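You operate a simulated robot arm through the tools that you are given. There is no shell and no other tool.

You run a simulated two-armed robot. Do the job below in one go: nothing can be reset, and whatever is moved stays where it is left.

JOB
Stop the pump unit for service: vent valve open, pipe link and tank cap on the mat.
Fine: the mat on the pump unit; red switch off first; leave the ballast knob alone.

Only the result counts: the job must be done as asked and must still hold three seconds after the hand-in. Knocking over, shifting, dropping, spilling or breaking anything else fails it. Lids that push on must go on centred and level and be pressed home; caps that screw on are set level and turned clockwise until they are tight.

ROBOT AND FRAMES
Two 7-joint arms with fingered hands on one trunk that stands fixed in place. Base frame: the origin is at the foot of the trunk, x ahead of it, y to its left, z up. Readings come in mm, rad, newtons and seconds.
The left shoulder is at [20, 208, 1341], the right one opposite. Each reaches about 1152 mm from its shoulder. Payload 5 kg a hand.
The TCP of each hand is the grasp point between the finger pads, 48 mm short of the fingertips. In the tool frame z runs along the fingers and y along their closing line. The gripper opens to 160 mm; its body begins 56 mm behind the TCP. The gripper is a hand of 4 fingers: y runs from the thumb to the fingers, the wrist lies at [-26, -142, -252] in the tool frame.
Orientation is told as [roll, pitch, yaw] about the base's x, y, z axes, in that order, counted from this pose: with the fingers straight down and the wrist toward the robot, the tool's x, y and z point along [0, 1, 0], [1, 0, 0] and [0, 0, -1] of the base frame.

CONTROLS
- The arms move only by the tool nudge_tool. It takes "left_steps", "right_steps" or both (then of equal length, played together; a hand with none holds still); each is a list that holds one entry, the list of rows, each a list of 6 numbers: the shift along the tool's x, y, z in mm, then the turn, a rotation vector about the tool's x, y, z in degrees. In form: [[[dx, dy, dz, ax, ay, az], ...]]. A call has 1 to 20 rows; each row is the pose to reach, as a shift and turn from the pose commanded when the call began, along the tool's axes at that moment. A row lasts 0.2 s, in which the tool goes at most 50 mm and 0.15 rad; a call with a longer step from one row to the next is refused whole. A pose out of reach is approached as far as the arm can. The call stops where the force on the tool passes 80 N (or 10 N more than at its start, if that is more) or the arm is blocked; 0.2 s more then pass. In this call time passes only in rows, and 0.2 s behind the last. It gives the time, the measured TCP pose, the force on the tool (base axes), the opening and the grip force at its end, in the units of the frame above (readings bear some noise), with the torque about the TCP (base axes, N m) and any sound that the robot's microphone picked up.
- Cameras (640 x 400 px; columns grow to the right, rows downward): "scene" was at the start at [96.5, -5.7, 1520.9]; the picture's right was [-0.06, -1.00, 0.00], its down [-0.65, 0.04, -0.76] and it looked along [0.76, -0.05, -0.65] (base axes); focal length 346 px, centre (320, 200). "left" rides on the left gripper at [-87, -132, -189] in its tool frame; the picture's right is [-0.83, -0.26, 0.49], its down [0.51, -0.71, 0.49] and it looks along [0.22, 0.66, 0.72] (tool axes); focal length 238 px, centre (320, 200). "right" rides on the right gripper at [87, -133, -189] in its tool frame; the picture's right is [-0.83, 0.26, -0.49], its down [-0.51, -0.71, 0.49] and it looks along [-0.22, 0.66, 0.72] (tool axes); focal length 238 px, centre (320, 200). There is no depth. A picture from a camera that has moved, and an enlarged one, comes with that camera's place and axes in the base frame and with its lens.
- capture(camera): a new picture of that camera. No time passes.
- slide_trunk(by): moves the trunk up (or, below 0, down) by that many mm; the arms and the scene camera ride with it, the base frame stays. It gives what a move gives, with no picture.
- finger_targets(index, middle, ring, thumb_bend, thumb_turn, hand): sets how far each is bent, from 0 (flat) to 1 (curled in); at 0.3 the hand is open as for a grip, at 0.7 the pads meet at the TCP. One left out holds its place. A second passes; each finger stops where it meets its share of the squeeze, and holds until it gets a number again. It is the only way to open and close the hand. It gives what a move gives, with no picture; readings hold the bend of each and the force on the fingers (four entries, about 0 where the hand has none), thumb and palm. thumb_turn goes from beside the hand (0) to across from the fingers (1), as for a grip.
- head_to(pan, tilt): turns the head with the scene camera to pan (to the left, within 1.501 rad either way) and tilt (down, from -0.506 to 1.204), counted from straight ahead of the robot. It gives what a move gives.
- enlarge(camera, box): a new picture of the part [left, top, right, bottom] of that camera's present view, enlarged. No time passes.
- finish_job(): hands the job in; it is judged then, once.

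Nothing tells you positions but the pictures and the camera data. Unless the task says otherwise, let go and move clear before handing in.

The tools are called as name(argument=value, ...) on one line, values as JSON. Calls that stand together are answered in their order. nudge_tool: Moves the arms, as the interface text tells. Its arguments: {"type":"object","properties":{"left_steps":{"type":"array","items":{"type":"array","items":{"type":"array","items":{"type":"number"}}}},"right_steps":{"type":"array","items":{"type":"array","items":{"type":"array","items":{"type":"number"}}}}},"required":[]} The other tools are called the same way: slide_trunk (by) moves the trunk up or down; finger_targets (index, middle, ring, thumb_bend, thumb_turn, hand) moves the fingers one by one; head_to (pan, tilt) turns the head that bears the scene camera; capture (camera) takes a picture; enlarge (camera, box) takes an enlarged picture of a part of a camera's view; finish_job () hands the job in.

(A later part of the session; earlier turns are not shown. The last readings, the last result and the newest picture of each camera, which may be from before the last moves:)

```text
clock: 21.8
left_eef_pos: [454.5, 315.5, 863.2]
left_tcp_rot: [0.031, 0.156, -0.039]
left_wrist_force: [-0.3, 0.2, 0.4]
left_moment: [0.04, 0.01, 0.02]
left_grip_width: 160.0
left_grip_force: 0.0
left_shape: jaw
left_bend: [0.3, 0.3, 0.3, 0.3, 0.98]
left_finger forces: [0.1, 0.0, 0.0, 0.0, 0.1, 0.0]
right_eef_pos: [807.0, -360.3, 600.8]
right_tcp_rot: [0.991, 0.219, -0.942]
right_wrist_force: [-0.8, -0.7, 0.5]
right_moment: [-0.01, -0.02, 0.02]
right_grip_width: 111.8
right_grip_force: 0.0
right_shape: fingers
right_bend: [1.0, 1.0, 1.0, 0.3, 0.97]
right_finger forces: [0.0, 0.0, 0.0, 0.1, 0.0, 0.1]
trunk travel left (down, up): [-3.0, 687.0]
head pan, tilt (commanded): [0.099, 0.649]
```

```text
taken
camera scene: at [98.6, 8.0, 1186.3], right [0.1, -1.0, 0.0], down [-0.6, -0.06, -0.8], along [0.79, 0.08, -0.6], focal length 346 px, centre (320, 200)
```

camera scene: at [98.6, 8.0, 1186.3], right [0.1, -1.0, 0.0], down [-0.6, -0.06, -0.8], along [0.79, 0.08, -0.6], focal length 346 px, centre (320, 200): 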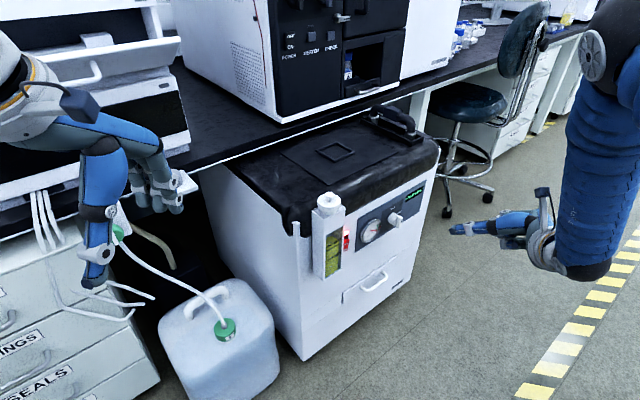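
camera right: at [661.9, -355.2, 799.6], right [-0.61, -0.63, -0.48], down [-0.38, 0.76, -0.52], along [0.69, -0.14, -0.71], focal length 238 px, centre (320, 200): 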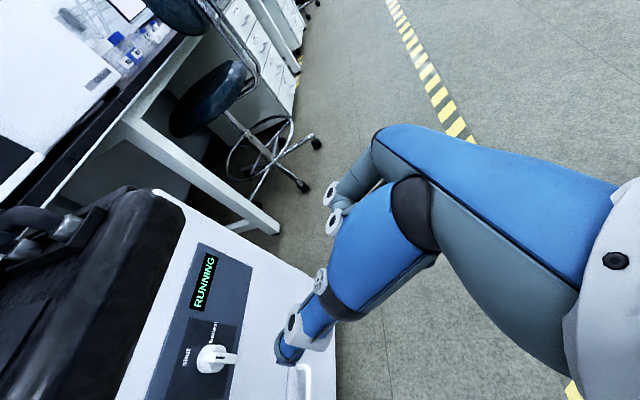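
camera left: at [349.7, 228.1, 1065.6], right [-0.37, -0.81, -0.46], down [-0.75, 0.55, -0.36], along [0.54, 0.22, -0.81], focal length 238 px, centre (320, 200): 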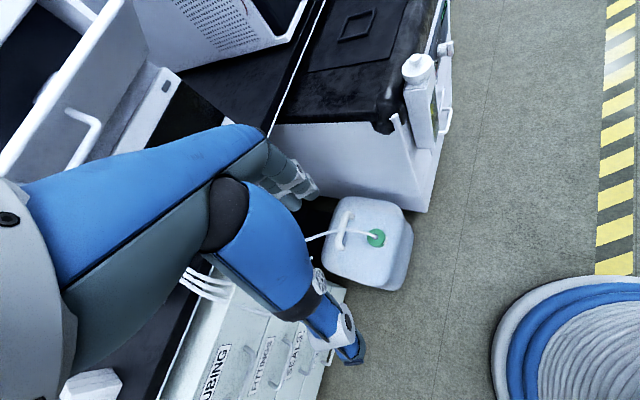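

The arm folded into a poor elbow position and stopped at [806,-366,599], clear of everything. I return it to the original fingers-down posture at about [620,-300,880] and will approach again from there.

nudge_tool(right_steps=[[[12, -20, -21, 1.48, -5.27, -5.05], [25, -39, -41, 2.96, -10.55, -10.09], [37, -59, -62, 4.45, -15.82, -15.14], [49, -78, -83, 5.93, -21.09, -20.18], [62, -98, -104, 7.41, -26.36, -25.23], [74, -117, -124, 8.89, -31.64, -30.27], [86, -137, -145, 10.37, -36.91, -35.32], [99, -156, -166, 11.85, -42.18, -40.36], [111, -176, -187, 13.34, -47.45, -45.41], [123, -195, -207, 14.82, -52.73, -50.45], [135, -215, -228, 16.3, -58, -55.5]]])

capture(camera="scene")

```text
clock: 24.2
left_eef_pos: [453.3, 315.3, 862.3]
left_tcp_rot: [0.027, 0.153, -0.038]
left_wrist_force: [-0.7, -0.4, 0.2]
left_moment: [0.02, -0.05, 0.0]
left_grip_width: 160.0
left_grip_force: 0.1
left_shape: jaw
left_bend: [0.3, 0.3, 0.3, 0.3, 0.98]
left_finger forces: [0.0, 0.0, 0.0, 0.0, 0.0, 0.0]
right_eef_pos: [617.6, -300.1, 879.0]
right_tcp_rot: [-0.002, 0.0, 0.004]
right_wrist_force: [-1.3, 0.0, -0.4]
right_moment: [-0.07, -0.05, -0.01]
right_grip_width: 111.8
right_grip_force: 0.0
right_shape: fingers
right_bend: [1.0, 1.0, 1.0, 0.3, 0.97]
right_finger forces: [0.1, 0.1, 0.1, 0.0, 0.0, 0.1]
trunk travel left (down, up): [-3.0, 687.0]
head pan, tilt (commanded): [0.099, 0.649]
```

```text
taken
camera scene: at [97.6, 8.3, 1186.4], right [0.1, -0.99, 0.0], down [-0.6, -0.06, -0.8], along [0.79, 0.08, -0.6], focal length 346 px, centre (320, 200)
```

scene: 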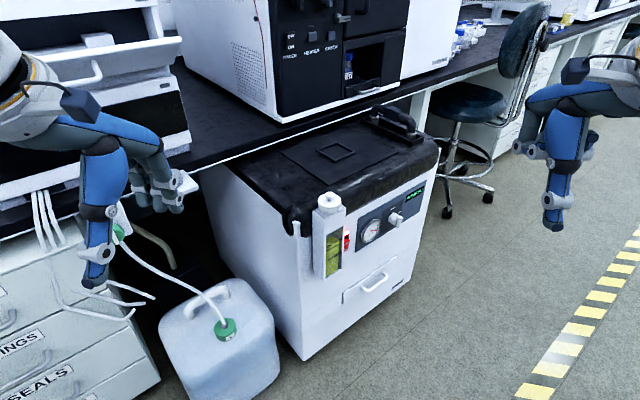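

Back in the fingers-down posture at [618,-300,879]. Now I extend only the index finger (others curled) and check where its tip sits, since pushing with the index at a steep tilt needs a less extreme wrist.

finger_targets(hand="right", index=0.3, middle=1.0, ring=1.0, thumb_bend=0.3)

head_to(pan=-0.4, tilt=0.4)

enlarge(camera="scene", box=[290, 80, 450, 300])

capture(camera="right")

```text
clock: 25.2
left_eef_pos: [455.9, 316.1, 861.2]
left_tcp_rot: [0.028, 0.158, -0.038]
left_wrist_force: [0.5, 0.9, -0.2]
left_moment: [0.02, -0.05, 0.02]
left_grip_width: 160.0
left_grip_force: 0.0
left_shape: jaw
left_bend: [0.3, 0.3, 0.3, 0.3, 0.98]
left_finger forces: [0.0, 0.1, 0.0, 0.0, 0.0, 0.0]
right_eef_pos: [618.2, -300.3, 879.5]
right_tcp_rot: [0.0, 0.0, 0.005]
right_wrist_force: [-0.1, -0.2, -0.2]
right_moment: [-0.02, -0.03, 0.0]
right_grip_width: 170.1
right_grip_force: 0.2
right_shape: fingers
right_bend: [0.3, 1.0, 1.0, 0.3, 0.97]
right_finger forces: [0.0, 0.0, 0.0, 0.0, 0.1, 0.0]
trunk travel left (down, up): [-3.0, 687.0]
head pan, tilt (commanded): [0.099, 0.649]
```

```text
clock: 26.1
left_eef_pos: [455.2, 315.6, 861.4]
left_tcp_rot: [0.029, 0.158, -0.038]
left_wrist_force: [-1.0, -0.4, -0.5]
left_moment: [-0.01, -0.02, 0.01]
left_grip_width: 160.2
left_grip_force: 0.0
left_shape: jaw
left_bend: [0.3, 0.3, 0.3, 0.3, 0.98]
left_finger forces: [0.0, 0.0, 0.0, 0.1, 0.0, 0.0]
right_eef_pos: [618.6, -300.0, 877.9]
right_tcp_rot: [0.0, 0.0, 0.006]
right_wrist_force: [-0.3, -0.3, 1.1]
right_moment: [-0.02, 0.01, -0.01]
right_grip_width: 170.5
right_grip_force: 0.0
right_shape: fingers
right_bend: [0.3, 1.0, 1.0, 0.3, 0.97]
right_finger forces: [0.0, 0.0, 0.0, 0.1, 0.0, 0.0]
trunk travel left (down, up): [-3.0, 687.0]
head pan, tilt (commanded): [-0.4, 0.4]
```

```text
1.82 times, centred on (370, 190) of scene
camera zoom: at [97.5, -36.5, 1208.7], right [-0.39, -0.92, 0.0], down [-0.36, 0.15, -0.92], along [0.85, -0.36, -0.39], focal length 629 px, centre (229, 218)
```

zoom: 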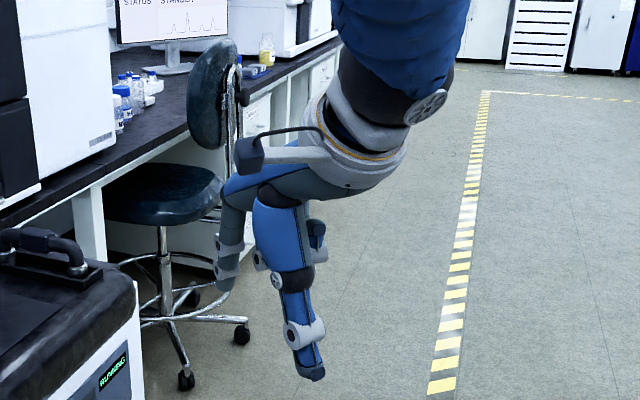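

```text
taken
camera right: at [485.3, -213.7, 1067.2], right [0.26, -0.83, 0.49], down [-0.71, -0.51, -0.49], along [0.66, -0.22, -0.72], focal length 238 px, centre (320, 200)
```

right: 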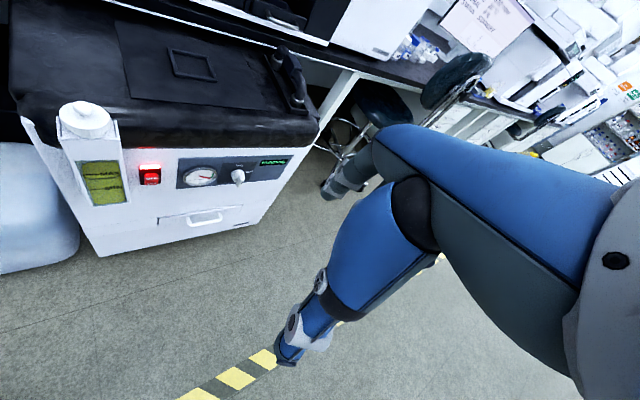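

The extended index tip sits about (6, 100, 46) mm in the tool frame. I now yaw the hand 45° toward the pump and lower it in front of the switch with a moderate tilt.

nudge_tool(right_steps=[[[17, 4, 21, 0, 0, -7.5], [33, 7, 43, 0, 0, -15], [50, 11, 64, 0, 0, -22.5], [67, 15, 86, 0, 0, -30], [83, 18, 107, 0, 0, -37.5], [100, 22, 129, 0, 0, -45]]])

nudge_tool(right_steps=[[[8, 8, 30, -5, 0, 0], [16, 18, 62, -11, 0, 0], [25, 30, 95, -17, 0, 0], [33, 40, 127, -22, 0, 0], [41, 50, 160, -27, 0, 0], [49, 60, 190, -32, 0, 0]]])

capture(camera="right")

head_to(pan=0.0, tilt=0.65)

capture(camera="scene")

```text
clock: 27.5
left_eef_pos: [455.8, 315.5, 862.0]
left_tcp_rot: [0.03, 0.157, -0.038]
left_wrist_force: [1.5, -0.2, -0.7]
left_moment: [0.02, 0.03, 0.02]
left_grip_width: 159.9
left_grip_force: 0.1
left_shape: jaw
left_bend: [0.3, 0.3, 0.3, 0.3, 0.98]
left_finger forces: [0.0, 0.0, 0.0, 0.0, 0.1, 0.0]
right_eef_pos: [643.1, -199.6, 750.4]
right_tcp_rot: [-0.001, -0.002, 0.789]
right_wrist_force: [0.6, 0.2, -0.1]
right_moment: [-0.03, 0.01, 0.04]
right_grip_width: 170.2
right_grip_force: 0.0
right_shape: fingers
right_bend: [0.3, 1.0, 1.0, 0.3, 0.97]
right_finger forces: [0.0, 0.0, 0.0, 0.0, 0.0, 0.0]
trunk travel left (down, up): [-3.0, 687.0]
head pan, tilt (commanded): [-0.4, 0.4]
```

```text
clock: 28.9
left_eef_pos: [455.3, 315.6, 861.6]
left_tcp_rot: [0.029, 0.157, -0.039]
left_wrist_force: [-0.2, 0.8, -0.6]
left_moment: [-0.15, -0.05, 0.02]
left_grip_width: 160.1
left_grip_force: 0.0
left_shape: jaw
left_bend: [0.3, 0.3, 0.3, 0.3, 0.98]
left_finger forces: [0.1, 0.0, 0.1, 0.1, 0.0, 0.1]
right_eef_pos: [645.5, -124.2, 554.3]
right_tcp_rot: [0.003, -0.553, 0.789]
right_wrist_force: [-19.0, 0.6, -31.2]
right_moment: [1.99, -2.82, -1.34]
right_grip_width: 170.3
right_grip_force: 0.0
right_shape: fingers
right_bend: [0.3, 1.0, 1.0, 0.3, 0.97]
right_finger forces: [0.1, 0.1, 0.1, 0.0, 0.0, 0.1]
trunk travel left (down, up): [-3.0, 687.0]
head pan, tilt (commanded): [-0.4, 0.4]
```

```text
taken
camera right: at [434.1, -213.9, 645.1], right [0.57, -0.61, 0.55], down [0.11, -0.6, -0.79], along [0.81, 0.51, -0.27], focal length 238 px, centre (320, 200)
```

right: 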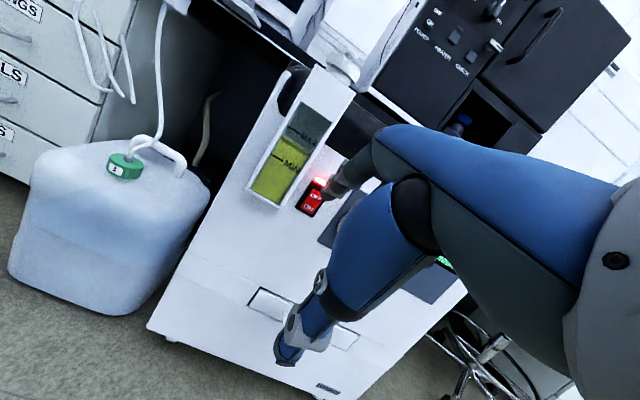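

```text
clock: 29.8
left_eef_pos: [455.4, 316.4, 862.8]
left_tcp_rot: [0.028, 0.158, -0.037]
left_wrist_force: [0.2, -0.8, 0.2]
left_moment: [-0.02, 0.01, -0.02]
left_grip_width: 160.0
left_grip_force: 0.1
left_shape: jaw
left_bend: [0.3, 0.3, 0.3, 0.3, 0.98]
left_finger forces: [0.0, 0.0, 0.0, 0.0, 0.1, 0.0]
right_eef_pos: [655.0, -122.8, 568.8]
right_tcp_rot: [-0.012, -0.57, 0.797]
right_wrist_force: [-0.1, -0.3, -0.5]
right_moment: [0.0, -0.03, -0.04]
right_grip_width: 170.2
right_grip_force: 0.0
right_shape: fingers
right_bend: [0.3, 1.0, 1.0, 0.3, 0.97]
right_finger forces: [0.1, 0.0, 0.0, 0.1, 0.1, 0.1]
trunk travel left (down, up): [-3.0, 687.0]
head pan, tilt (commanded): [0.0, 0.649]
```

```text
taken
camera scene: at [98.8, -0.6, 1186.3], right [0.0, -1.0, 0.0], down [-0.6, 0.0, -0.8], along [0.8, 0.0, -0.6], focal length 346 px, centre (320, 200)
```

scene: 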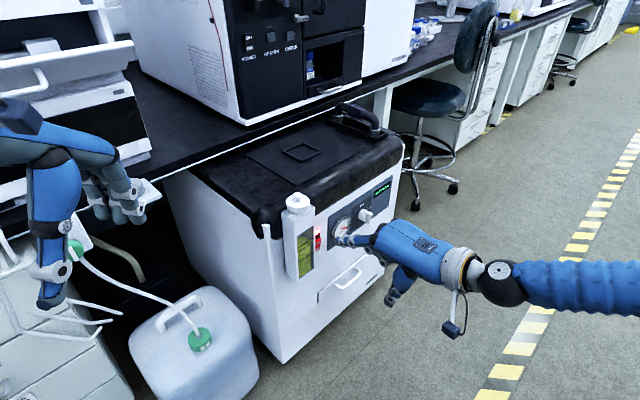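

The arm now comes in from the right side and the index tip hovers near the switch. I zoom in to judge the alignment.

capture(camera="right")

enlarge(camera="right", box=[260, 140, 400, 240])

enlarge(camera="scene", box=[270, 180, 420, 310])

```text
taken
camera right: at [441.7, -212.5, 654.9], right [0.56, -0.62, 0.56], down [0.13, -0.6, -0.79], along [0.82, 0.51, -0.25], focal length 238 px, centre (320, 200)
```

right: 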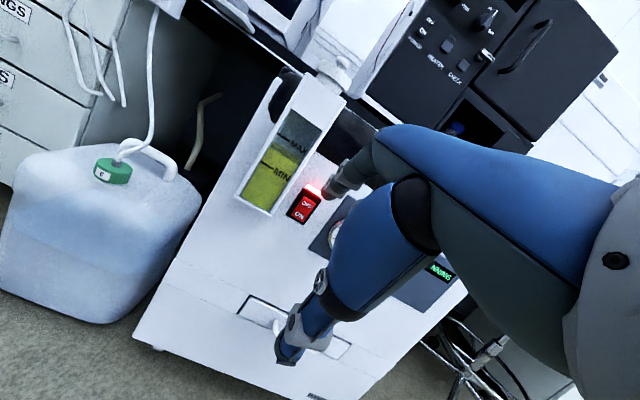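

```text
4.00 times, centred on (330, 190) of right
camera zoom: at [441.7, -212.5, 654.9], right [0.56, -0.62, 0.56], down [0.13, -0.6, -0.79], along [0.82, 0.51, -0.25], focal length 953 px, centre (280, 240)
```

zoom: 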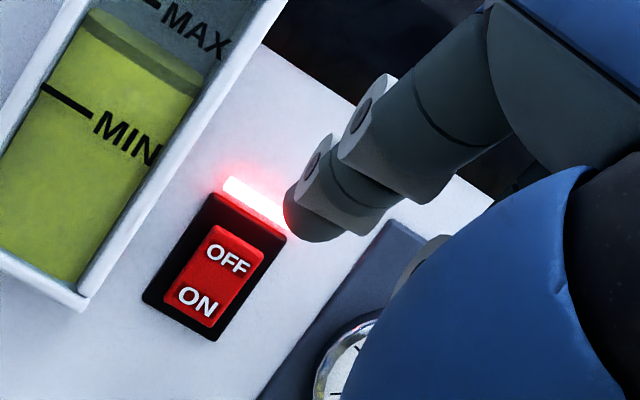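

```text
3.08 times, centred on (345, 245) of scene
camera zoom: at [98.8, -0.6, 1186.3], right [0.0, -1.0, 0.0], down [-0.6, 0.0, -0.8], along [0.8, 0.0, -0.6], focal length 1065 px, centre (243, 62)
```

zoom: 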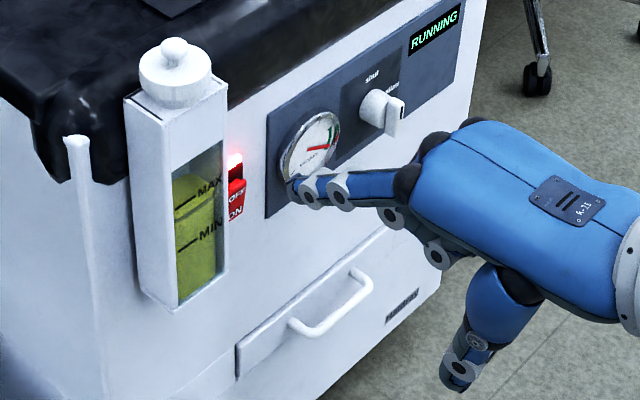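

The index tip is at about [716,-44,587]; the OFF half is at [764,4,535]. I bring the tip down and forward to ~25 mm in front of it.

nudge_tool(right_steps=[[[0, 4, 30, 0, 0, 0], [0, 8, 60, 0, 0, 0], [0, 8, 60, 0, 0, 0]]])

enlarge(camera="right", box=[260, 140, 400, 240])

enlarge(camera="scene", box=[270, 180, 420, 310])

```text
clock: 30.6
left_eef_pos: [455.4, 314.1, 861.8]
left_tcp_rot: [0.029, 0.157, -0.039]
left_wrist_force: [0.1, 0.3, -0.6]
left_moment: [0.03, 0.0, -0.02]
left_grip_width: 159.8
left_grip_force: 0.0
left_shape: jaw
left_bend: [0.3, 0.3, 0.3, 0.3, 0.98]
left_finger forces: [0.0, 0.0, 0.1, 0.1, 0.0, 0.0]
right_eef_pos: [676.6, -96.3, 511.3]
right_tcp_rot: [0.001, -0.559, 0.789]
right_wrist_force: [-0.9, -0.3, -0.6]
right_moment: [0.0, 0.03, -0.01]
right_grip_width: 170.1
right_grip_force: 0.0
right_shape: fingers
right_bend: [0.3, 1.0, 1.0, 0.3, 0.97]
right_finger forces: [0.1, 0.1, 0.0, 0.0, 0.1, 0.0]
trunk travel left (down, up): [-3.0, 687.0]
head pan, tilt (commanded): [0.0, 0.649]
```

```text
4.00 times, centred on (330, 190) of right
camera zoom: at [463.8, -185.8, 600.9], right [0.56, -0.62, 0.55], down [0.12, -0.6, -0.79], along [0.82, 0.51, -0.26], focal length 953 px, centre (280, 240)
```

zoom: 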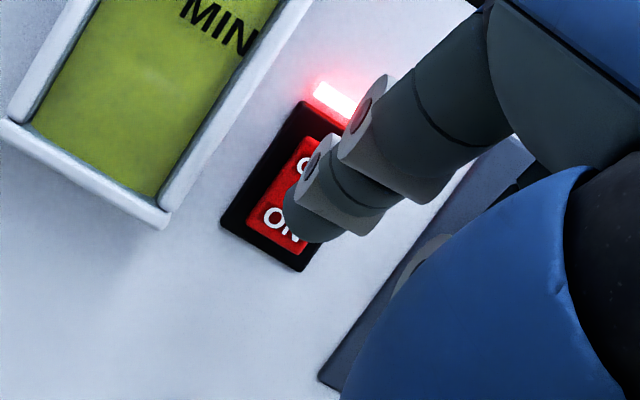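

```text
3.08 times, centred on (345, 245) of scene
camera zoom: at [98.9, -0.6, 1186.3], right [0.0, -1.0, 0.0], down [-0.6, 0.0, -0.8], along [0.8, 0.0, -0.6], focal length 1065 px, centre (243, 62)
```

zoom: 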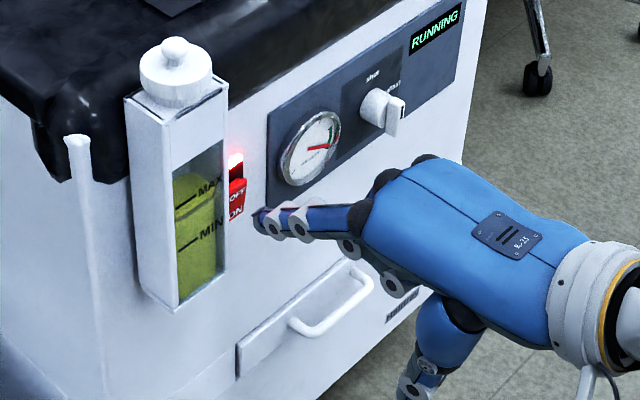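

The tip is slightly low (z≈527); I raise it to ~541 and push toward the OFF half in small steps.

nudge_tool(right_steps=[[[-3, 15.9, -6.6, 0, 0, 0], [-3, 22.7, -2.3, 0, 0, 0], [-3, 29.5, 1.9, 0, 0, 0], [-3, 34, 4.8, 0, 0, 0]]])

enlarge(camera="right", box=[260, 140, 400, 240])

enlarge(camera="scene", box=[270, 180, 420, 310])

```text
clock: 31.6
left_eef_pos: [454.7, 316.5, 862.1]
left_tcp_rot: [0.028, 0.158, -0.039]
left_wrist_force: [-0.5, -0.4, -0.3]
left_moment: [0.0, 0.02, -0.02]
left_grip_width: 160.2
left_grip_force: 0.0
left_shape: jaw
left_bend: [0.3, 0.3, 0.3, 0.3, 0.98]
left_finger forces: [0.1, 0.0, 0.0, 0.1, 0.0, 0.1]
right_eef_pos: [701.5, -75.7, 527.1]
right_tcp_rot: [-0.001, -0.557, 0.788]
right_wrist_force: [-0.5, 0.5, 0.3]
right_moment: [0.02, -0.03, 0.01]
right_grip_width: 170.2
right_grip_force: 0.2
right_shape: fingers
right_bend: [0.3, 1.0, 1.0, 0.3, 0.97]
right_finger forces: [0.2, 0.1, 0.1, 0.1, 0.1, 0.1]
trunk travel left (down, up): [-3.0, 687.0]
head pan, tilt (commanded): [0.0, 0.649]
```

```text
4.00 times, centred on (330, 190) of right
camera zoom: at [487.8, -164.7, 616.2], right [0.56, -0.62, 0.55], down [0.12, -0.6, -0.79], along [0.82, 0.51, -0.27], focal length 953 px, centre (280, 240)
```

zoom: 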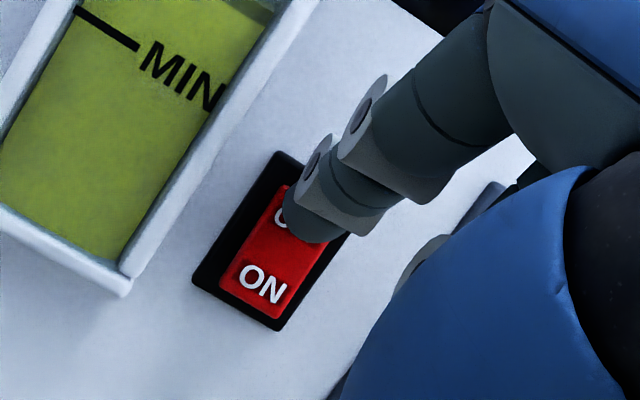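

```text
3.08 times, centred on (345, 245) of scene
camera zoom: at [99.0, -0.4, 1186.3], right [0.0, -1.0, 0.0], down [-0.6, 0.0, -0.8], along [0.8, 0.0, -0.6], focal length 1065 px, centre (243, 62)
```

zoom: 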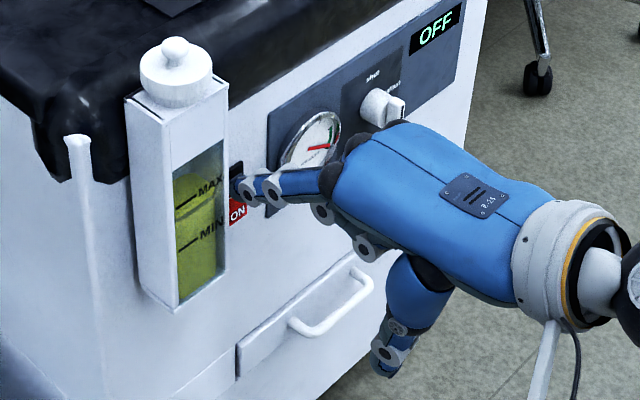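

The display now reads OFF and the lamp is dark, so the red switch is off. I retract straight back from the panel.

nudge_tool(right_steps=[[[0, -25.4, -15.9, 0, 0, 0], [0, -50.9, -31.8, 0, 0, 0], [0, -84.8, -53, 0, 0, 0], [0, -118.7, -74.2, 0, 0, 0]]])

capture(camera="scene")

enlarge(camera="right", box=[200, 40, 440, 200])

```text
clock: 32.6
left_eef_pos: [454.9, 317.0, 862.4]
left_tcp_rot: [0.029, 0.157, -0.037]
left_wrist_force: [-0.6, 0.1, -0.2]
left_moment: [0.05, 0.01, 0.02]
left_grip_width: 160.2
left_grip_force: 0.0
left_shape: jaw
left_bend: [0.3, 0.3, 0.3, 0.3, 0.98]
left_finger forces: [0.0, 0.0, 0.0, 0.0, 0.0, 0.0]
right_eef_pos: [602.7, -172.5, 530.2]
right_tcp_rot: [0.003, -0.561, 0.789]
right_wrist_force: [0.6, -0.4, 0.5]
right_moment: [-0.06, 0.06, -0.01]
right_grip_width: 170.2
right_grip_force: 0.0
right_shape: fingers
right_bend: [0.3, 1.0, 1.0, 0.3, 0.97]
right_finger forces: [0.0, 0.0, 0.0, 0.1, 0.0, 0.1]
trunk travel left (down, up): [-3.0, 687.0]
head pan, tilt (commanded): [0.0, 0.649]
```

```text
taken
camera scene: at [98.7, -0.7, 1186.3], right [0.0, -1.0, 0.0], down [-0.6, 0.0, -0.8], along [0.8, 0.0, -0.6], focal length 346 px, centre (320, 200)
```

scene: 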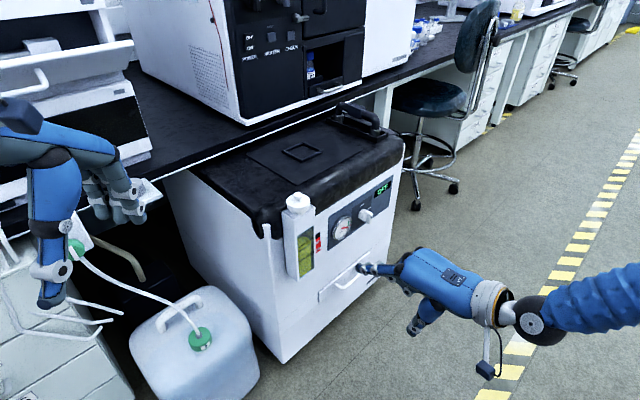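

```text
2.50 times, centred on (320, 120) of right
camera zoom: at [391.8, -262.3, 618.2], right [0.56, -0.62, 0.55], down [0.12, -0.6, -0.79], along [0.82, 0.51, -0.26], focal length 596 px, centre (320, 400)
```

zoom: 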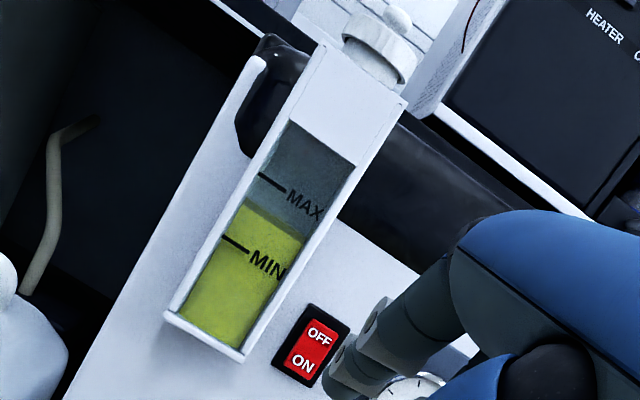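

Pump is OFF. I zoom in on the cap from this low angle to tell whether it screws or pushes on.

enlarge(camera="right", box=[310, 30, 380, 90])

enlarge(camera="scene", box=[270, 180, 330, 230])

enlarge(camera="left", box=[380, 30, 460, 100])

```text
6.67 times, centred on (345, 60) of right
camera zoom: at [391.8, -262.3, 618.2], right [0.56, -0.62, 0.55], down [0.12, -0.6, -0.79], along [0.82, 0.51, -0.26], focal length 1589 px, centre (153, 1133)
```

zoom: 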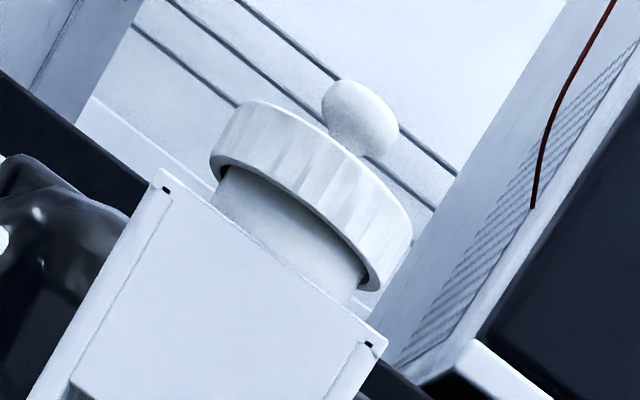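

```text
8.00 times, centred on (300, 205) of scene
camera zoom: at [98.7, -0.7, 1186.3], right [0.0, -1.0, 0.0], down [-0.6, 0.0, -0.8], along [0.8, 0.0, -0.6], focal length 2769 px, centre (480, 160)
```

zoom: 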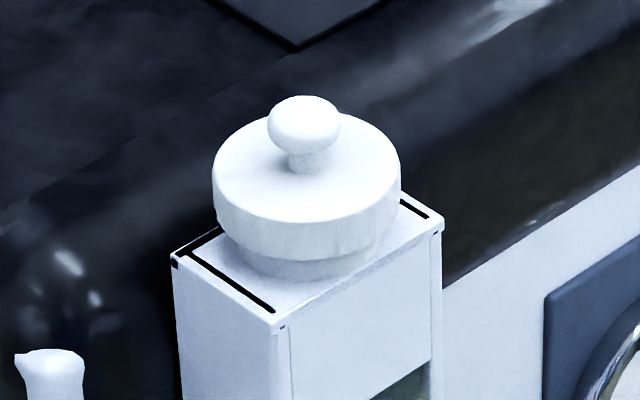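

```text
5.71 times, centred on (420, 65) of left
camera zoom: at [349.3, 227.7, 1066.0], right [-0.37, -0.81, -0.46], down [-0.75, 0.55, -0.36], along [0.54, 0.22, -0.81], focal length 1362 px, centre (-251, 971)
```

zoom: 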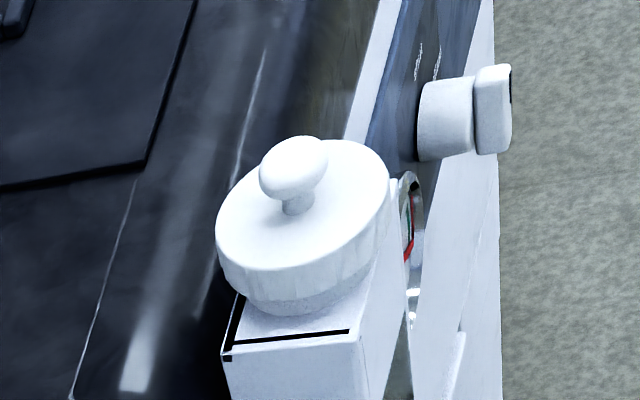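

The cap has a ribbed rim, a neck and a mushroom knob. Next is the vent knob on the oven: I move the right index up and forward through free space to in front of the oven panel.

nudge_tool(right_steps=[[[-4.4, 25.8, -24, 0, 0, 0], [-8.8, 51.6, -47.9, 0, 0, 0], [-13.2, 77.5, -71.9, 0, 0, 0], [-17.6, 103.3, -95.8, 0, 0, 0], [-22, 129.1, -119.8, 0, 0, 0], [-24.2, 162.7, -131.6, 0, 0, 0], [-26.4, 196.2, -143.4, 0, 0, 0], [-28.7, 229.8, -155.1, 0, 0, 0], [-30.9, 263.4, -166.9, 0, 0, 0], [-33.1, 296.9, -178.7, 0, 0, 0], [-35.3, 330.5, -190.5, 0, 0, 0], [-37.6, 364.1, -202.2, 0, 0, 0], [-39.8, 397.6, -214, 0, 0, 0], [-42, 431.2, -225.8, 0, 0, 0]]])

head_to(pan=0.1, tilt=0.3)

capture(camera="scene")

capture(camera="right")

```text
clock: 35.6
left_eef_pos: [455.1, 316.1, 863.3]
left_tcp_rot: [0.031, 0.157, -0.039]
left_wrist_force: [0.4, -0.9, -0.3]
left_moment: [-0.01, -0.07, 0.06]
left_grip_width: 160.2
left_grip_force: 0.0
left_shape: jaw
left_bend: [0.3, 0.3, 0.3, 0.3, 0.98]
left_finger forces: [0.0, 0.0, 0.1, 0.1, 0.0, 0.0]
right_eef_pos: [804.2, -31.6, 947.2]
right_tcp_rot: [0.003, -0.56, 0.786]
right_wrist_force: [-0.2, 0.7, -0.6]
right_moment: [0.02, -0.05, 0.0]
right_grip_width: 170.2
right_grip_force: 0.0
right_shape: fingers
right_bend: [0.3, 1.0, 1.0, 0.3, 0.97]
right_finger forces: [0.1, 0.0, 0.0, 0.0, 0.1, 0.0]
trunk travel left (down, up): [-3.0, 687.0]
head pan, tilt (commanded): [0.0, 0.649]
```

```text
clock: 36.4
left_eef_pos: [454.3, 315.4, 862.2]
left_tcp_rot: [0.03, 0.156, -0.038]
left_wrist_force: [0.7, 0.1, -0.2]
left_moment: [-0.02, -0.02, 0.03]
left_grip_width: 160.2
left_grip_force: 0.1
left_shape: jaw
left_bend: [0.3, 0.3, 0.3, 0.3, 0.98]
left_finger forces: [0.0, 0.1, 0.0, 0.0, 0.0, 0.0]
right_eef_pos: [805.0, -31.5, 946.2]
right_tcp_rot: [-0.001, -0.559, 0.788]
right_wrist_force: [0.3, 0.4, 0.4]
right_moment: [-0.03, 0.01, -0.04]
right_grip_width: 170.2
right_grip_force: 0.0
right_shape: fingers
right_bend: [0.3, 1.0, 1.0, 0.3, 0.97]
right_finger forces: [0.0, 0.0, 0.1, 0.1, 0.0, 0.0]
trunk travel left (down, up): [-3.0, 687.0]
head pan, tilt (commanded): [0.099, 0.3]
```

```text
taken
camera scene: at [105.1, 8.7, 1218.0], right [0.1, -1.0, 0.0], down [-0.3, -0.03, -0.95], along [0.95, 0.09, -0.3], focal length 346 px, centre (320, 200)
```

scene: 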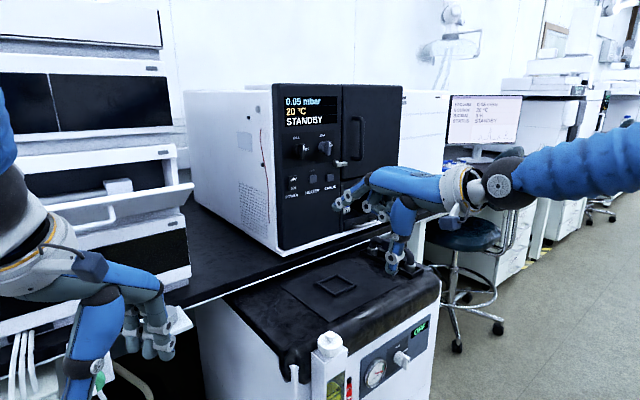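

```text
taken
camera right: at [592.1, -120.2, 1036.1], right [0.56, -0.62, 0.55], down [0.12, -0.6, -0.79], along [0.82, 0.51, -0.27], focal length 238 px, centre (320, 200)
```

right: 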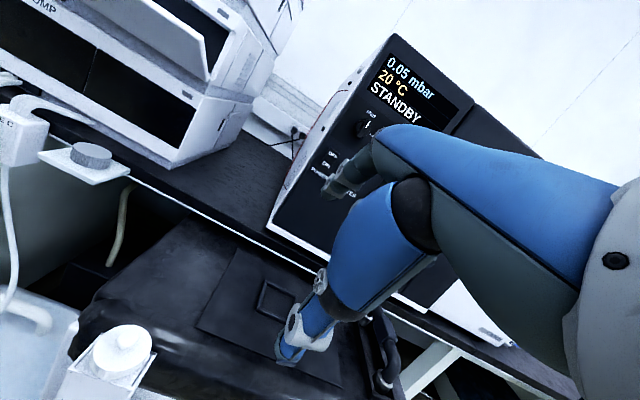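

The right hand is in front of the oven at [805,-31,946]. I zoom in to localize the vent knob precisely.

enlarge(camera="scene", box=[270, 120, 370, 215])

enlarge(camera="right", box=[280, 90, 400, 200])

enlarge(camera="left", box=[250, 0, 500, 60])

```text
4.21 times, centred on (320, 168) of scene
camera zoom: at [105.1, 8.7, 1218.0], right [0.1, -1.0, 0.0], down [-0.3, -0.03, -0.95], along [0.95, 0.09, -0.3], focal length 1457 px, centre (320, 337)
```

zoom: 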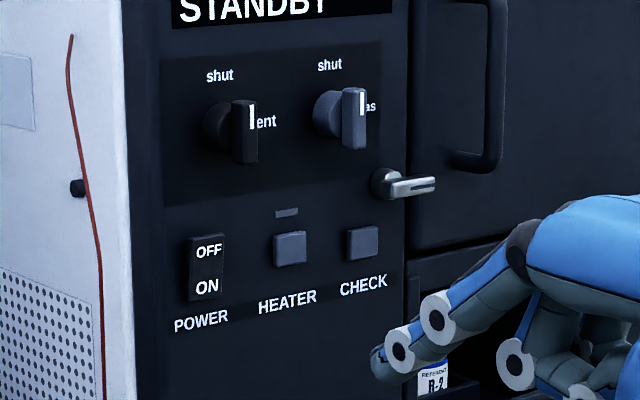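

```text
3.64 times, centred on (340, 145) of right
camera zoom: at [592.1, -120.2, 1036.1], right [0.56, -0.62, 0.55], down [0.12, -0.6, -0.79], along [0.82, 0.51, -0.27], focal length 867 px, centre (247, 400)
```

zoom: 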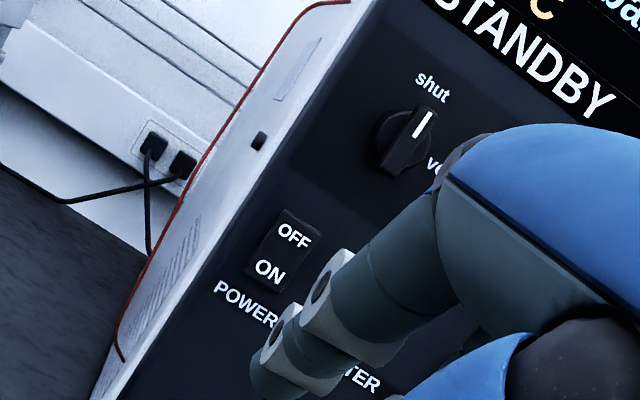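

```text
2.56 times, centred on (375, 30) of left
camera zoom: at [349.6, 227.7, 1065.8], right [-0.37, -0.81, -0.46], down [-0.75, 0.55, -0.36], along [0.54, 0.22, -0.81], focal length 610 px, centre (179, 635)
```

zoom: 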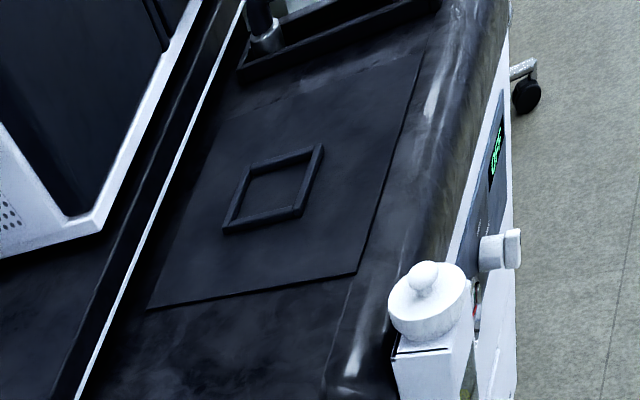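

The vent wing centre is about [1002,145,1070] (u≈606), with the panel about 28 mm behind. I bring the index tip, tilted nearer horizontal, to the left of the wing's upper half, ~30 mm short of it.

nudge_tool(right_steps=[[[0, 33.9, 1.1, -4, 0, 0], [0, 67.8, 2.2, -8, 0, 0], [0, 101.7, 3.3, -12, 0, 0], [0, 135.6, 4.4, -16, 0, 0], [0, 169.5, 5.4, -20, 0, 0]]])

enlarge(camera="scene", box=[270, 120, 370, 215])

capture(camera="right")

```text
clock: 37.6
left_eef_pos: [454.9, 316.1, 861.7]
left_tcp_rot: [0.029, 0.155, -0.039]
left_wrist_force: [0.4, 0.1, -0.2]
left_moment: [-0.02, 0.0, 0.0]
left_grip_width: 160.1
left_grip_force: 0.0
left_shape: jaw
left_bend: [0.3, 0.3, 0.3, 0.3, 0.98]
left_finger forces: [0.0, 0.0, 0.1, 0.0, 0.1, 0.1]
right_eef_pos: [907.8, 74.0, 1031.9]
right_tcp_rot: [0.0, -0.909, 0.787]
right_wrist_force: [0.8, -0.2, -1.1]
right_moment: [0.03, -0.02, 0.02]
right_grip_width: 170.5
right_grip_force: 0.0
right_shape: fingers
right_bend: [0.3, 1.0, 1.0, 0.3, 0.97]
right_finger forces: [0.0, 0.1, 0.0, 0.1, 0.0, 0.1]
trunk travel left (down, up): [-3.0, 687.0]
head pan, tilt (commanded): [0.099, 0.3]
```

```text
4.21 times, centred on (320, 168) of scene
camera zoom: at [105.5, 9.1, 1217.9], right [0.1, -1.0, 0.0], down [-0.29, -0.03, -0.96], along [0.95, 0.09, -0.3], focal length 1457 px, centre (320, 337)
```

zoom: 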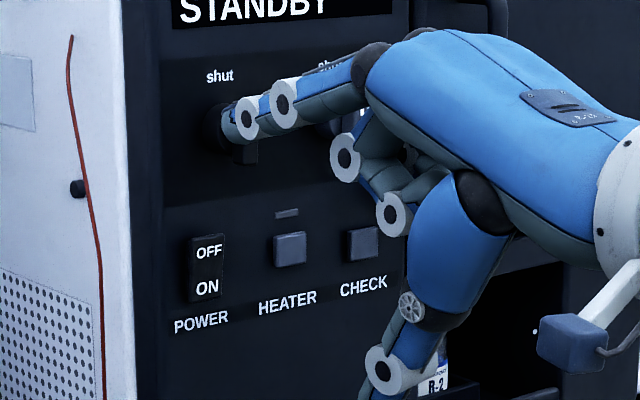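

```text
taken
camera right: at [683.0, -27.3, 1042.5], right [0.43, -0.75, 0.5], down [0.32, -0.39, -0.86], along [0.84, 0.54, 0.07], focal length 238 px, centre (320, 200)
```

right: 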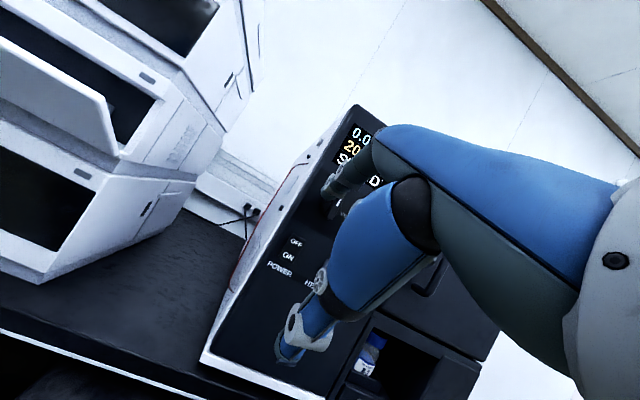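

enlarge(camera="right", box=[300, 150, 380, 230])

enlarge(camera="scene", box=[295, 130, 345, 170])

```text
5.00 times, centred on (340, 190) of right
camera zoom: at [683.0, -27.3, 1042.5], right [0.43, -0.75, 0.5], down [0.32, -0.39, -0.86], along [0.84, 0.54, 0.07], focal length 1192 px, centre (220, 250)
```

zoom: 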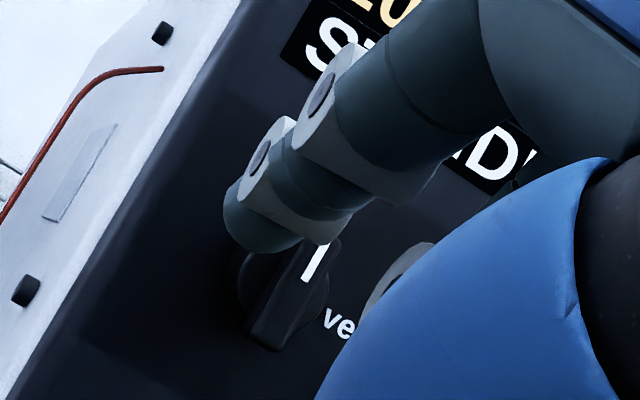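

```text
10.00 times, centred on (320, 150) of scene
camera zoom: at [105.5, 9.1, 1217.9], right [0.1, -1.0, 0.0], down [-0.29, -0.03, -0.96], along [0.95, 0.09, -0.3], focal length 3461 px, centre (320, 700)
```

zoom: 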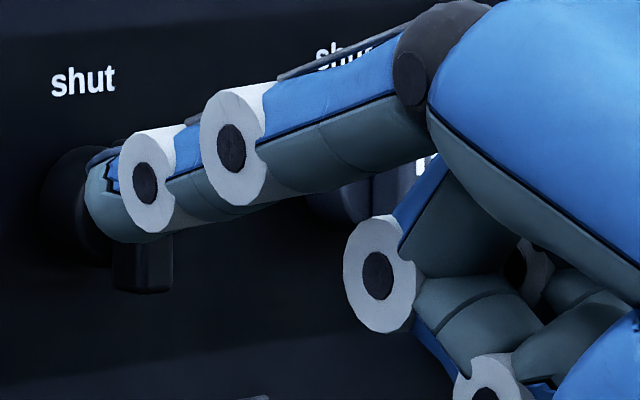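

nudge_tool(right_steps=[[[0, 6.2, 7.9, 0, 0, 0], [0, 12.3, 15.8, 0, 0, 0], [0, 18.5, 23.6, 0, 0, 0]]])

enlarge(camera="right", box=[300, 150, 380, 230])

enlarge(camera="scene", box=[285, 130, 335, 170])

```text
clock: 38.4
left_eef_pos: [456.3, 315.2, 862.9]
left_tcp_rot: [0.029, 0.157, -0.039]
left_wrist_force: [0.7, -0.7, -0.2]
left_moment: [0.03, 0.01, -0.02]
left_grip_width: 159.9
left_grip_force: 0.1
left_shape: jaw
left_bend: [0.3, 0.3, 0.3, 0.3, 0.98]
left_finger forces: [0.1, 0.0, 0.1, 0.1, 0.0, 0.1]
right_eef_pos: [929.5, 95.4, 1031.9]
right_tcp_rot: [0.002, -0.908, 0.787]
right_wrist_force: [-0.3, 0.0, -0.6]
right_moment: [0.05, 0.0, 0.01]
right_grip_width: 170.0
right_grip_force: 0.0
right_shape: fingers
right_bend: [0.3, 1.0, 1.0, 0.3, 0.97]
right_finger forces: [0.1, 0.0, 0.0, 0.0, 0.0, 0.0]
trunk travel left (down, up): [-3.0, 687.0]
head pan, tilt (commanded): [0.099, 0.3]
```

```text
5.00 times, centred on (340, 190) of right
camera zoom: at [704.2, -7.2, 1042.8], right [0.43, -0.75, 0.5], down [0.32, -0.39, -0.86], along [0.84, 0.54, 0.07], focal length 1192 px, centre (220, 250)
```

zoom: 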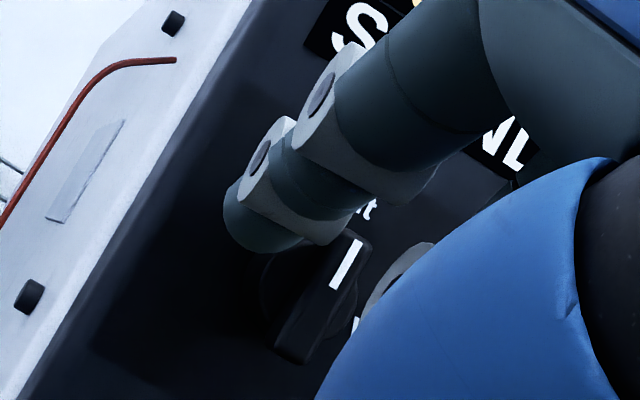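

```text
10.00 times, centred on (310, 150) of scene
camera zoom: at [105.5, 8.8, 1218.0], right [0.1, -0.99, 0.0], down [-0.29, -0.03, -0.96], along [0.95, 0.1, -0.3], focal length 3461 px, centre (420, 700)
```

zoom: 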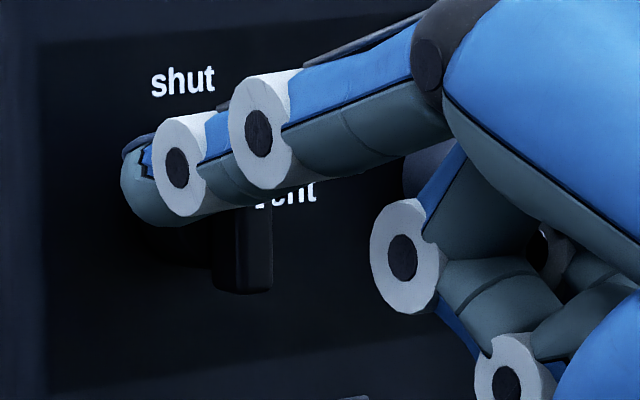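

The tip is to the left of the wing's upper end, as intended. I push it to the right along an arc about the knob's axis, first half way.

nudge_tool(right_steps=[[[-7, 0, 0, 0, 0, 0], [-13, 0, 0, 0, 0, 0], [-16.9, 2.9, -2.3, 0, 0, 0], [-21.6, 5, -3.9, 0, 0, 0], [-26.9, 5.9, -4.6, 0, 0, 0]]])

enlarge(camera="right", box=[300, 150, 380, 230])

enlarge(camera="scene", box=[285, 130, 335, 170])

```text
clock: 39.6
left_eef_pos: [455.2, 315.3, 862.7]
left_tcp_rot: [0.029, 0.157, -0.037]
left_wrist_force: [0.5, 0.2, 0.2]
left_moment: [0.03, 0.04, -0.01]
left_grip_width: 159.9
left_grip_force: 0.0
left_shape: jaw
left_bend: [0.3, 0.3, 0.3, 0.3, 0.98]
left_finger forces: [0.1, 0.0, 0.0, 0.1, 0.0, 0.1]
right_eef_pos: [948.9, 74.3, 1039.9]
right_tcp_rot: [0.002, -0.908, 0.786]
right_wrist_force: [-0.9, 0.1, 1.8]
right_moment: [0.04, 0.01, 0.07]
right_grip_width: 170.7
right_grip_force: 0.3
right_shape: fingers
right_bend: [0.3, 1.0, 1.0, 0.3, 0.97]
right_finger forces: [0.6, 0.1, 0.1, 0.0, 0.0, 0.0]
trunk travel left (down, up): [-3.0, 687.0]
head pan, tilt (commanded): [0.099, 0.3]
```

```text
5.00 times, centred on (340, 190) of right
camera zoom: at [723.9, -27.2, 1050.6], right [0.43, -0.75, 0.5], down [0.32, -0.39, -0.86], along [0.84, 0.54, 0.07], focal length 1192 px, centre (220, 250)
```

zoom: 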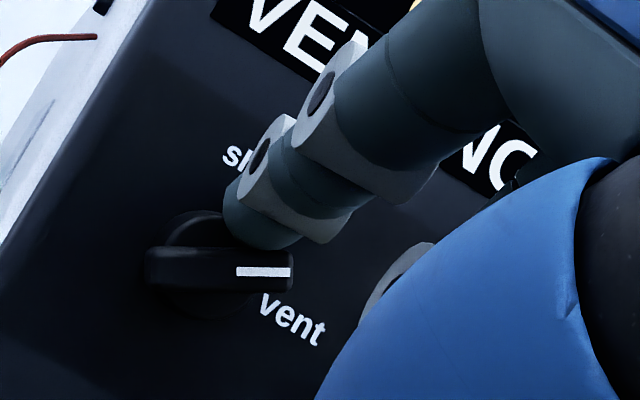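

```text
10.00 times, centred on (310, 150) of scene
camera zoom: at [105.3, 8.6, 1218.0], right [0.1, -1.0, 0.0], down [-0.29, -0.03, -0.96], along [0.95, 0.1, -0.3], focal length 3461 px, centre (420, 700)
```

zoom: 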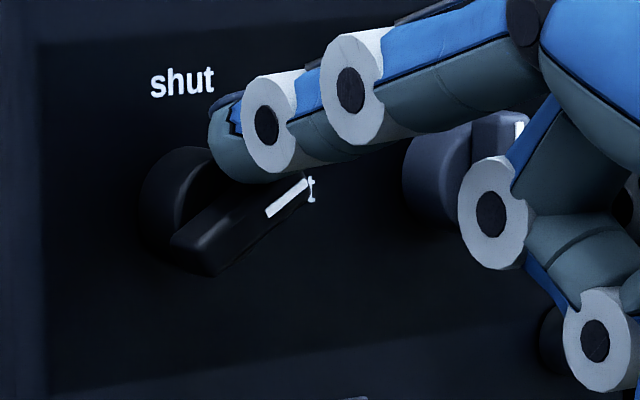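

The knob is about two-thirds of the way and the display already reads VENTING. I continue the arc to bring the pointer fully to "vent".

nudge_tool(right_steps=[[[-5.4, 0, 0, 0, 0, 0], [-9, -1, 0.7, 0, 0, 0], [-12, -2.4, 1.8, 0, 0, 0]]])

enlarge(camera="right", box=[300, 150, 380, 230])

enlarge(camera="scene", box=[285, 130, 335, 170])

```text
clock: 40.4
left_eef_pos: [455.2, 315.2, 861.8]
left_tcp_rot: [0.03, 0.158, -0.038]
left_wrist_force: [-0.1, -0.7, 0.1]
left_moment: [-0.01, -0.05, -0.02]
left_grip_width: 160.0
left_grip_force: 0.2
left_shape: jaw
left_bend: [0.3, 0.3, 0.3, 0.3, 0.98]
left_finger forces: [0.0, 0.0, 0.0, 0.1, 0.0, 0.1]
right_eef_pos: [954.6, 67.3, 1035.9]
right_tcp_rot: [0.0, -0.908, 0.789]
right_wrist_force: [-0.5, 1.2, 0.5]
right_moment: [0.02, -0.03, 0.02]
right_grip_width: 170.6
right_grip_force: 0.3
right_shape: fingers
right_bend: [0.3, 1.0, 1.0, 0.3, 0.97]
right_finger forces: [0.2, 0.0, 0.0, 0.0, 0.0, 0.1]
trunk travel left (down, up): [-3.0, 687.0]
head pan, tilt (commanded): [0.099, 0.3]
```

```text
5.00 times, centred on (340, 190) of right
camera zoom: at [731.9, -35.0, 1047.7], right [0.43, -0.75, 0.5], down [0.32, -0.39, -0.86], along [0.84, 0.54, 0.07], focal length 1192 px, centre (220, 250)
```

zoom: 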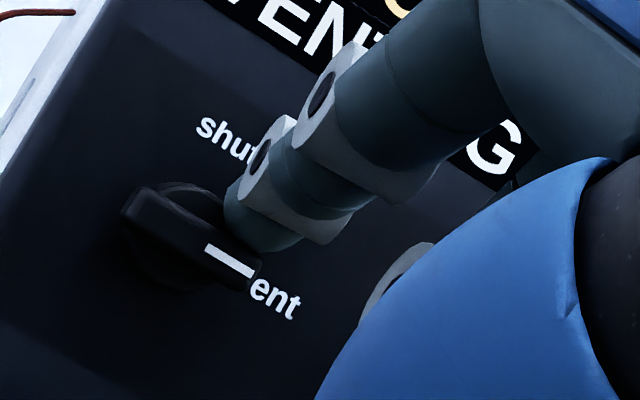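

```text
10.00 times, centred on (310, 150) of scene
camera zoom: at [105.3, 8.7, 1218.0], right [0.1, -0.99, 0.0], down [-0.29, -0.03, -0.96], along [0.95, 0.1, -0.3], focal length 3461 px, centre (420, 700)
```

zoom: 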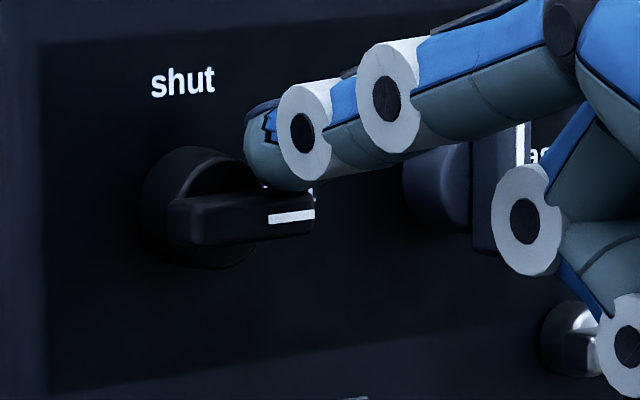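

The pointer is almost at horizontal "vent"; a small extra push down to seat it at its end.

nudge_tool(right_steps=[[[-0.5, -1.6, 1.2, 0, 0, 0], [-1, -3.2, 2.5, 0, 0, 0]]])

enlarge(camera="right", box=[300, 150, 380, 230])

enlarge(camera="scene", box=[270, 90, 350, 170])

```text
clock: 41.0
left_eef_pos: [456.4, 315.0, 861.4]
left_tcp_rot: [0.03, 0.156, -0.038]
left_wrist_force: [-0.2, 0.9, -0.1]
left_moment: [0.01, 0.01, 0.06]
left_grip_width: 160.1
left_grip_force: 0.0
left_shape: jaw
left_bend: [0.3, 0.3, 0.3, 0.3, 0.98]
left_finger forces: [0.0, 0.0, 0.0, 0.0, 0.0, 0.1]
right_eef_pos: [956.8, 66.0, 1034.0]
right_tcp_rot: [0.0, -0.911, 0.79]
right_wrist_force: [-1.1, 0.0, 2.3]
right_moment: [0.15, -0.17, 0.11]
right_grip_width: 171.8
right_grip_force: 1.4
right_shape: fingers
right_bend: [0.3, 1.0, 1.0, 0.3, 0.97]
right_finger forces: [2.2, 0.1, 0.0, 0.0, 0.1, 0.1]
trunk travel left (down, up): [-3.0, 687.0]
head pan, tilt (commanded): [0.099, 0.3]
```

```text
5.00 times, centred on (340, 190) of right
camera zoom: at [732.0, -35.4, 1044.7], right [0.43, -0.75, 0.5], down [0.32, -0.39, -0.86], along [0.84, 0.54, 0.07], focal length 1192 px, centre (220, 250)
```

zoom: 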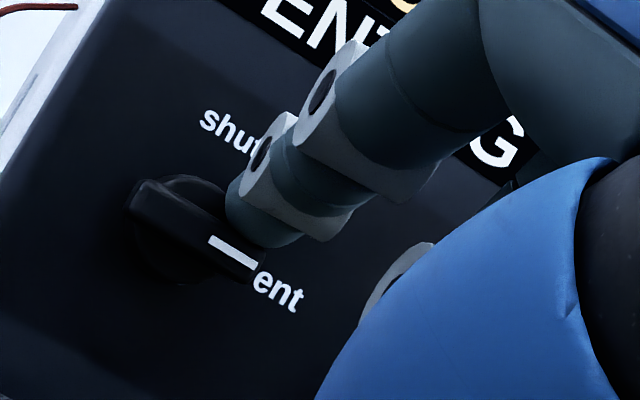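

```text
5.00 times, centred on (310, 130) of scene
camera zoom: at [104.9, 8.8, 1218.1], right [0.1, -0.99, 0.0], down [-0.29, -0.03, -0.96], along [0.95, 0.1, -0.3], focal length 1730 px, centre (370, 550)
```

zoom: 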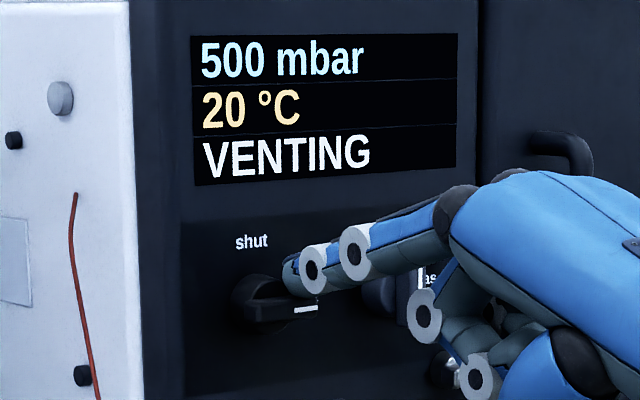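

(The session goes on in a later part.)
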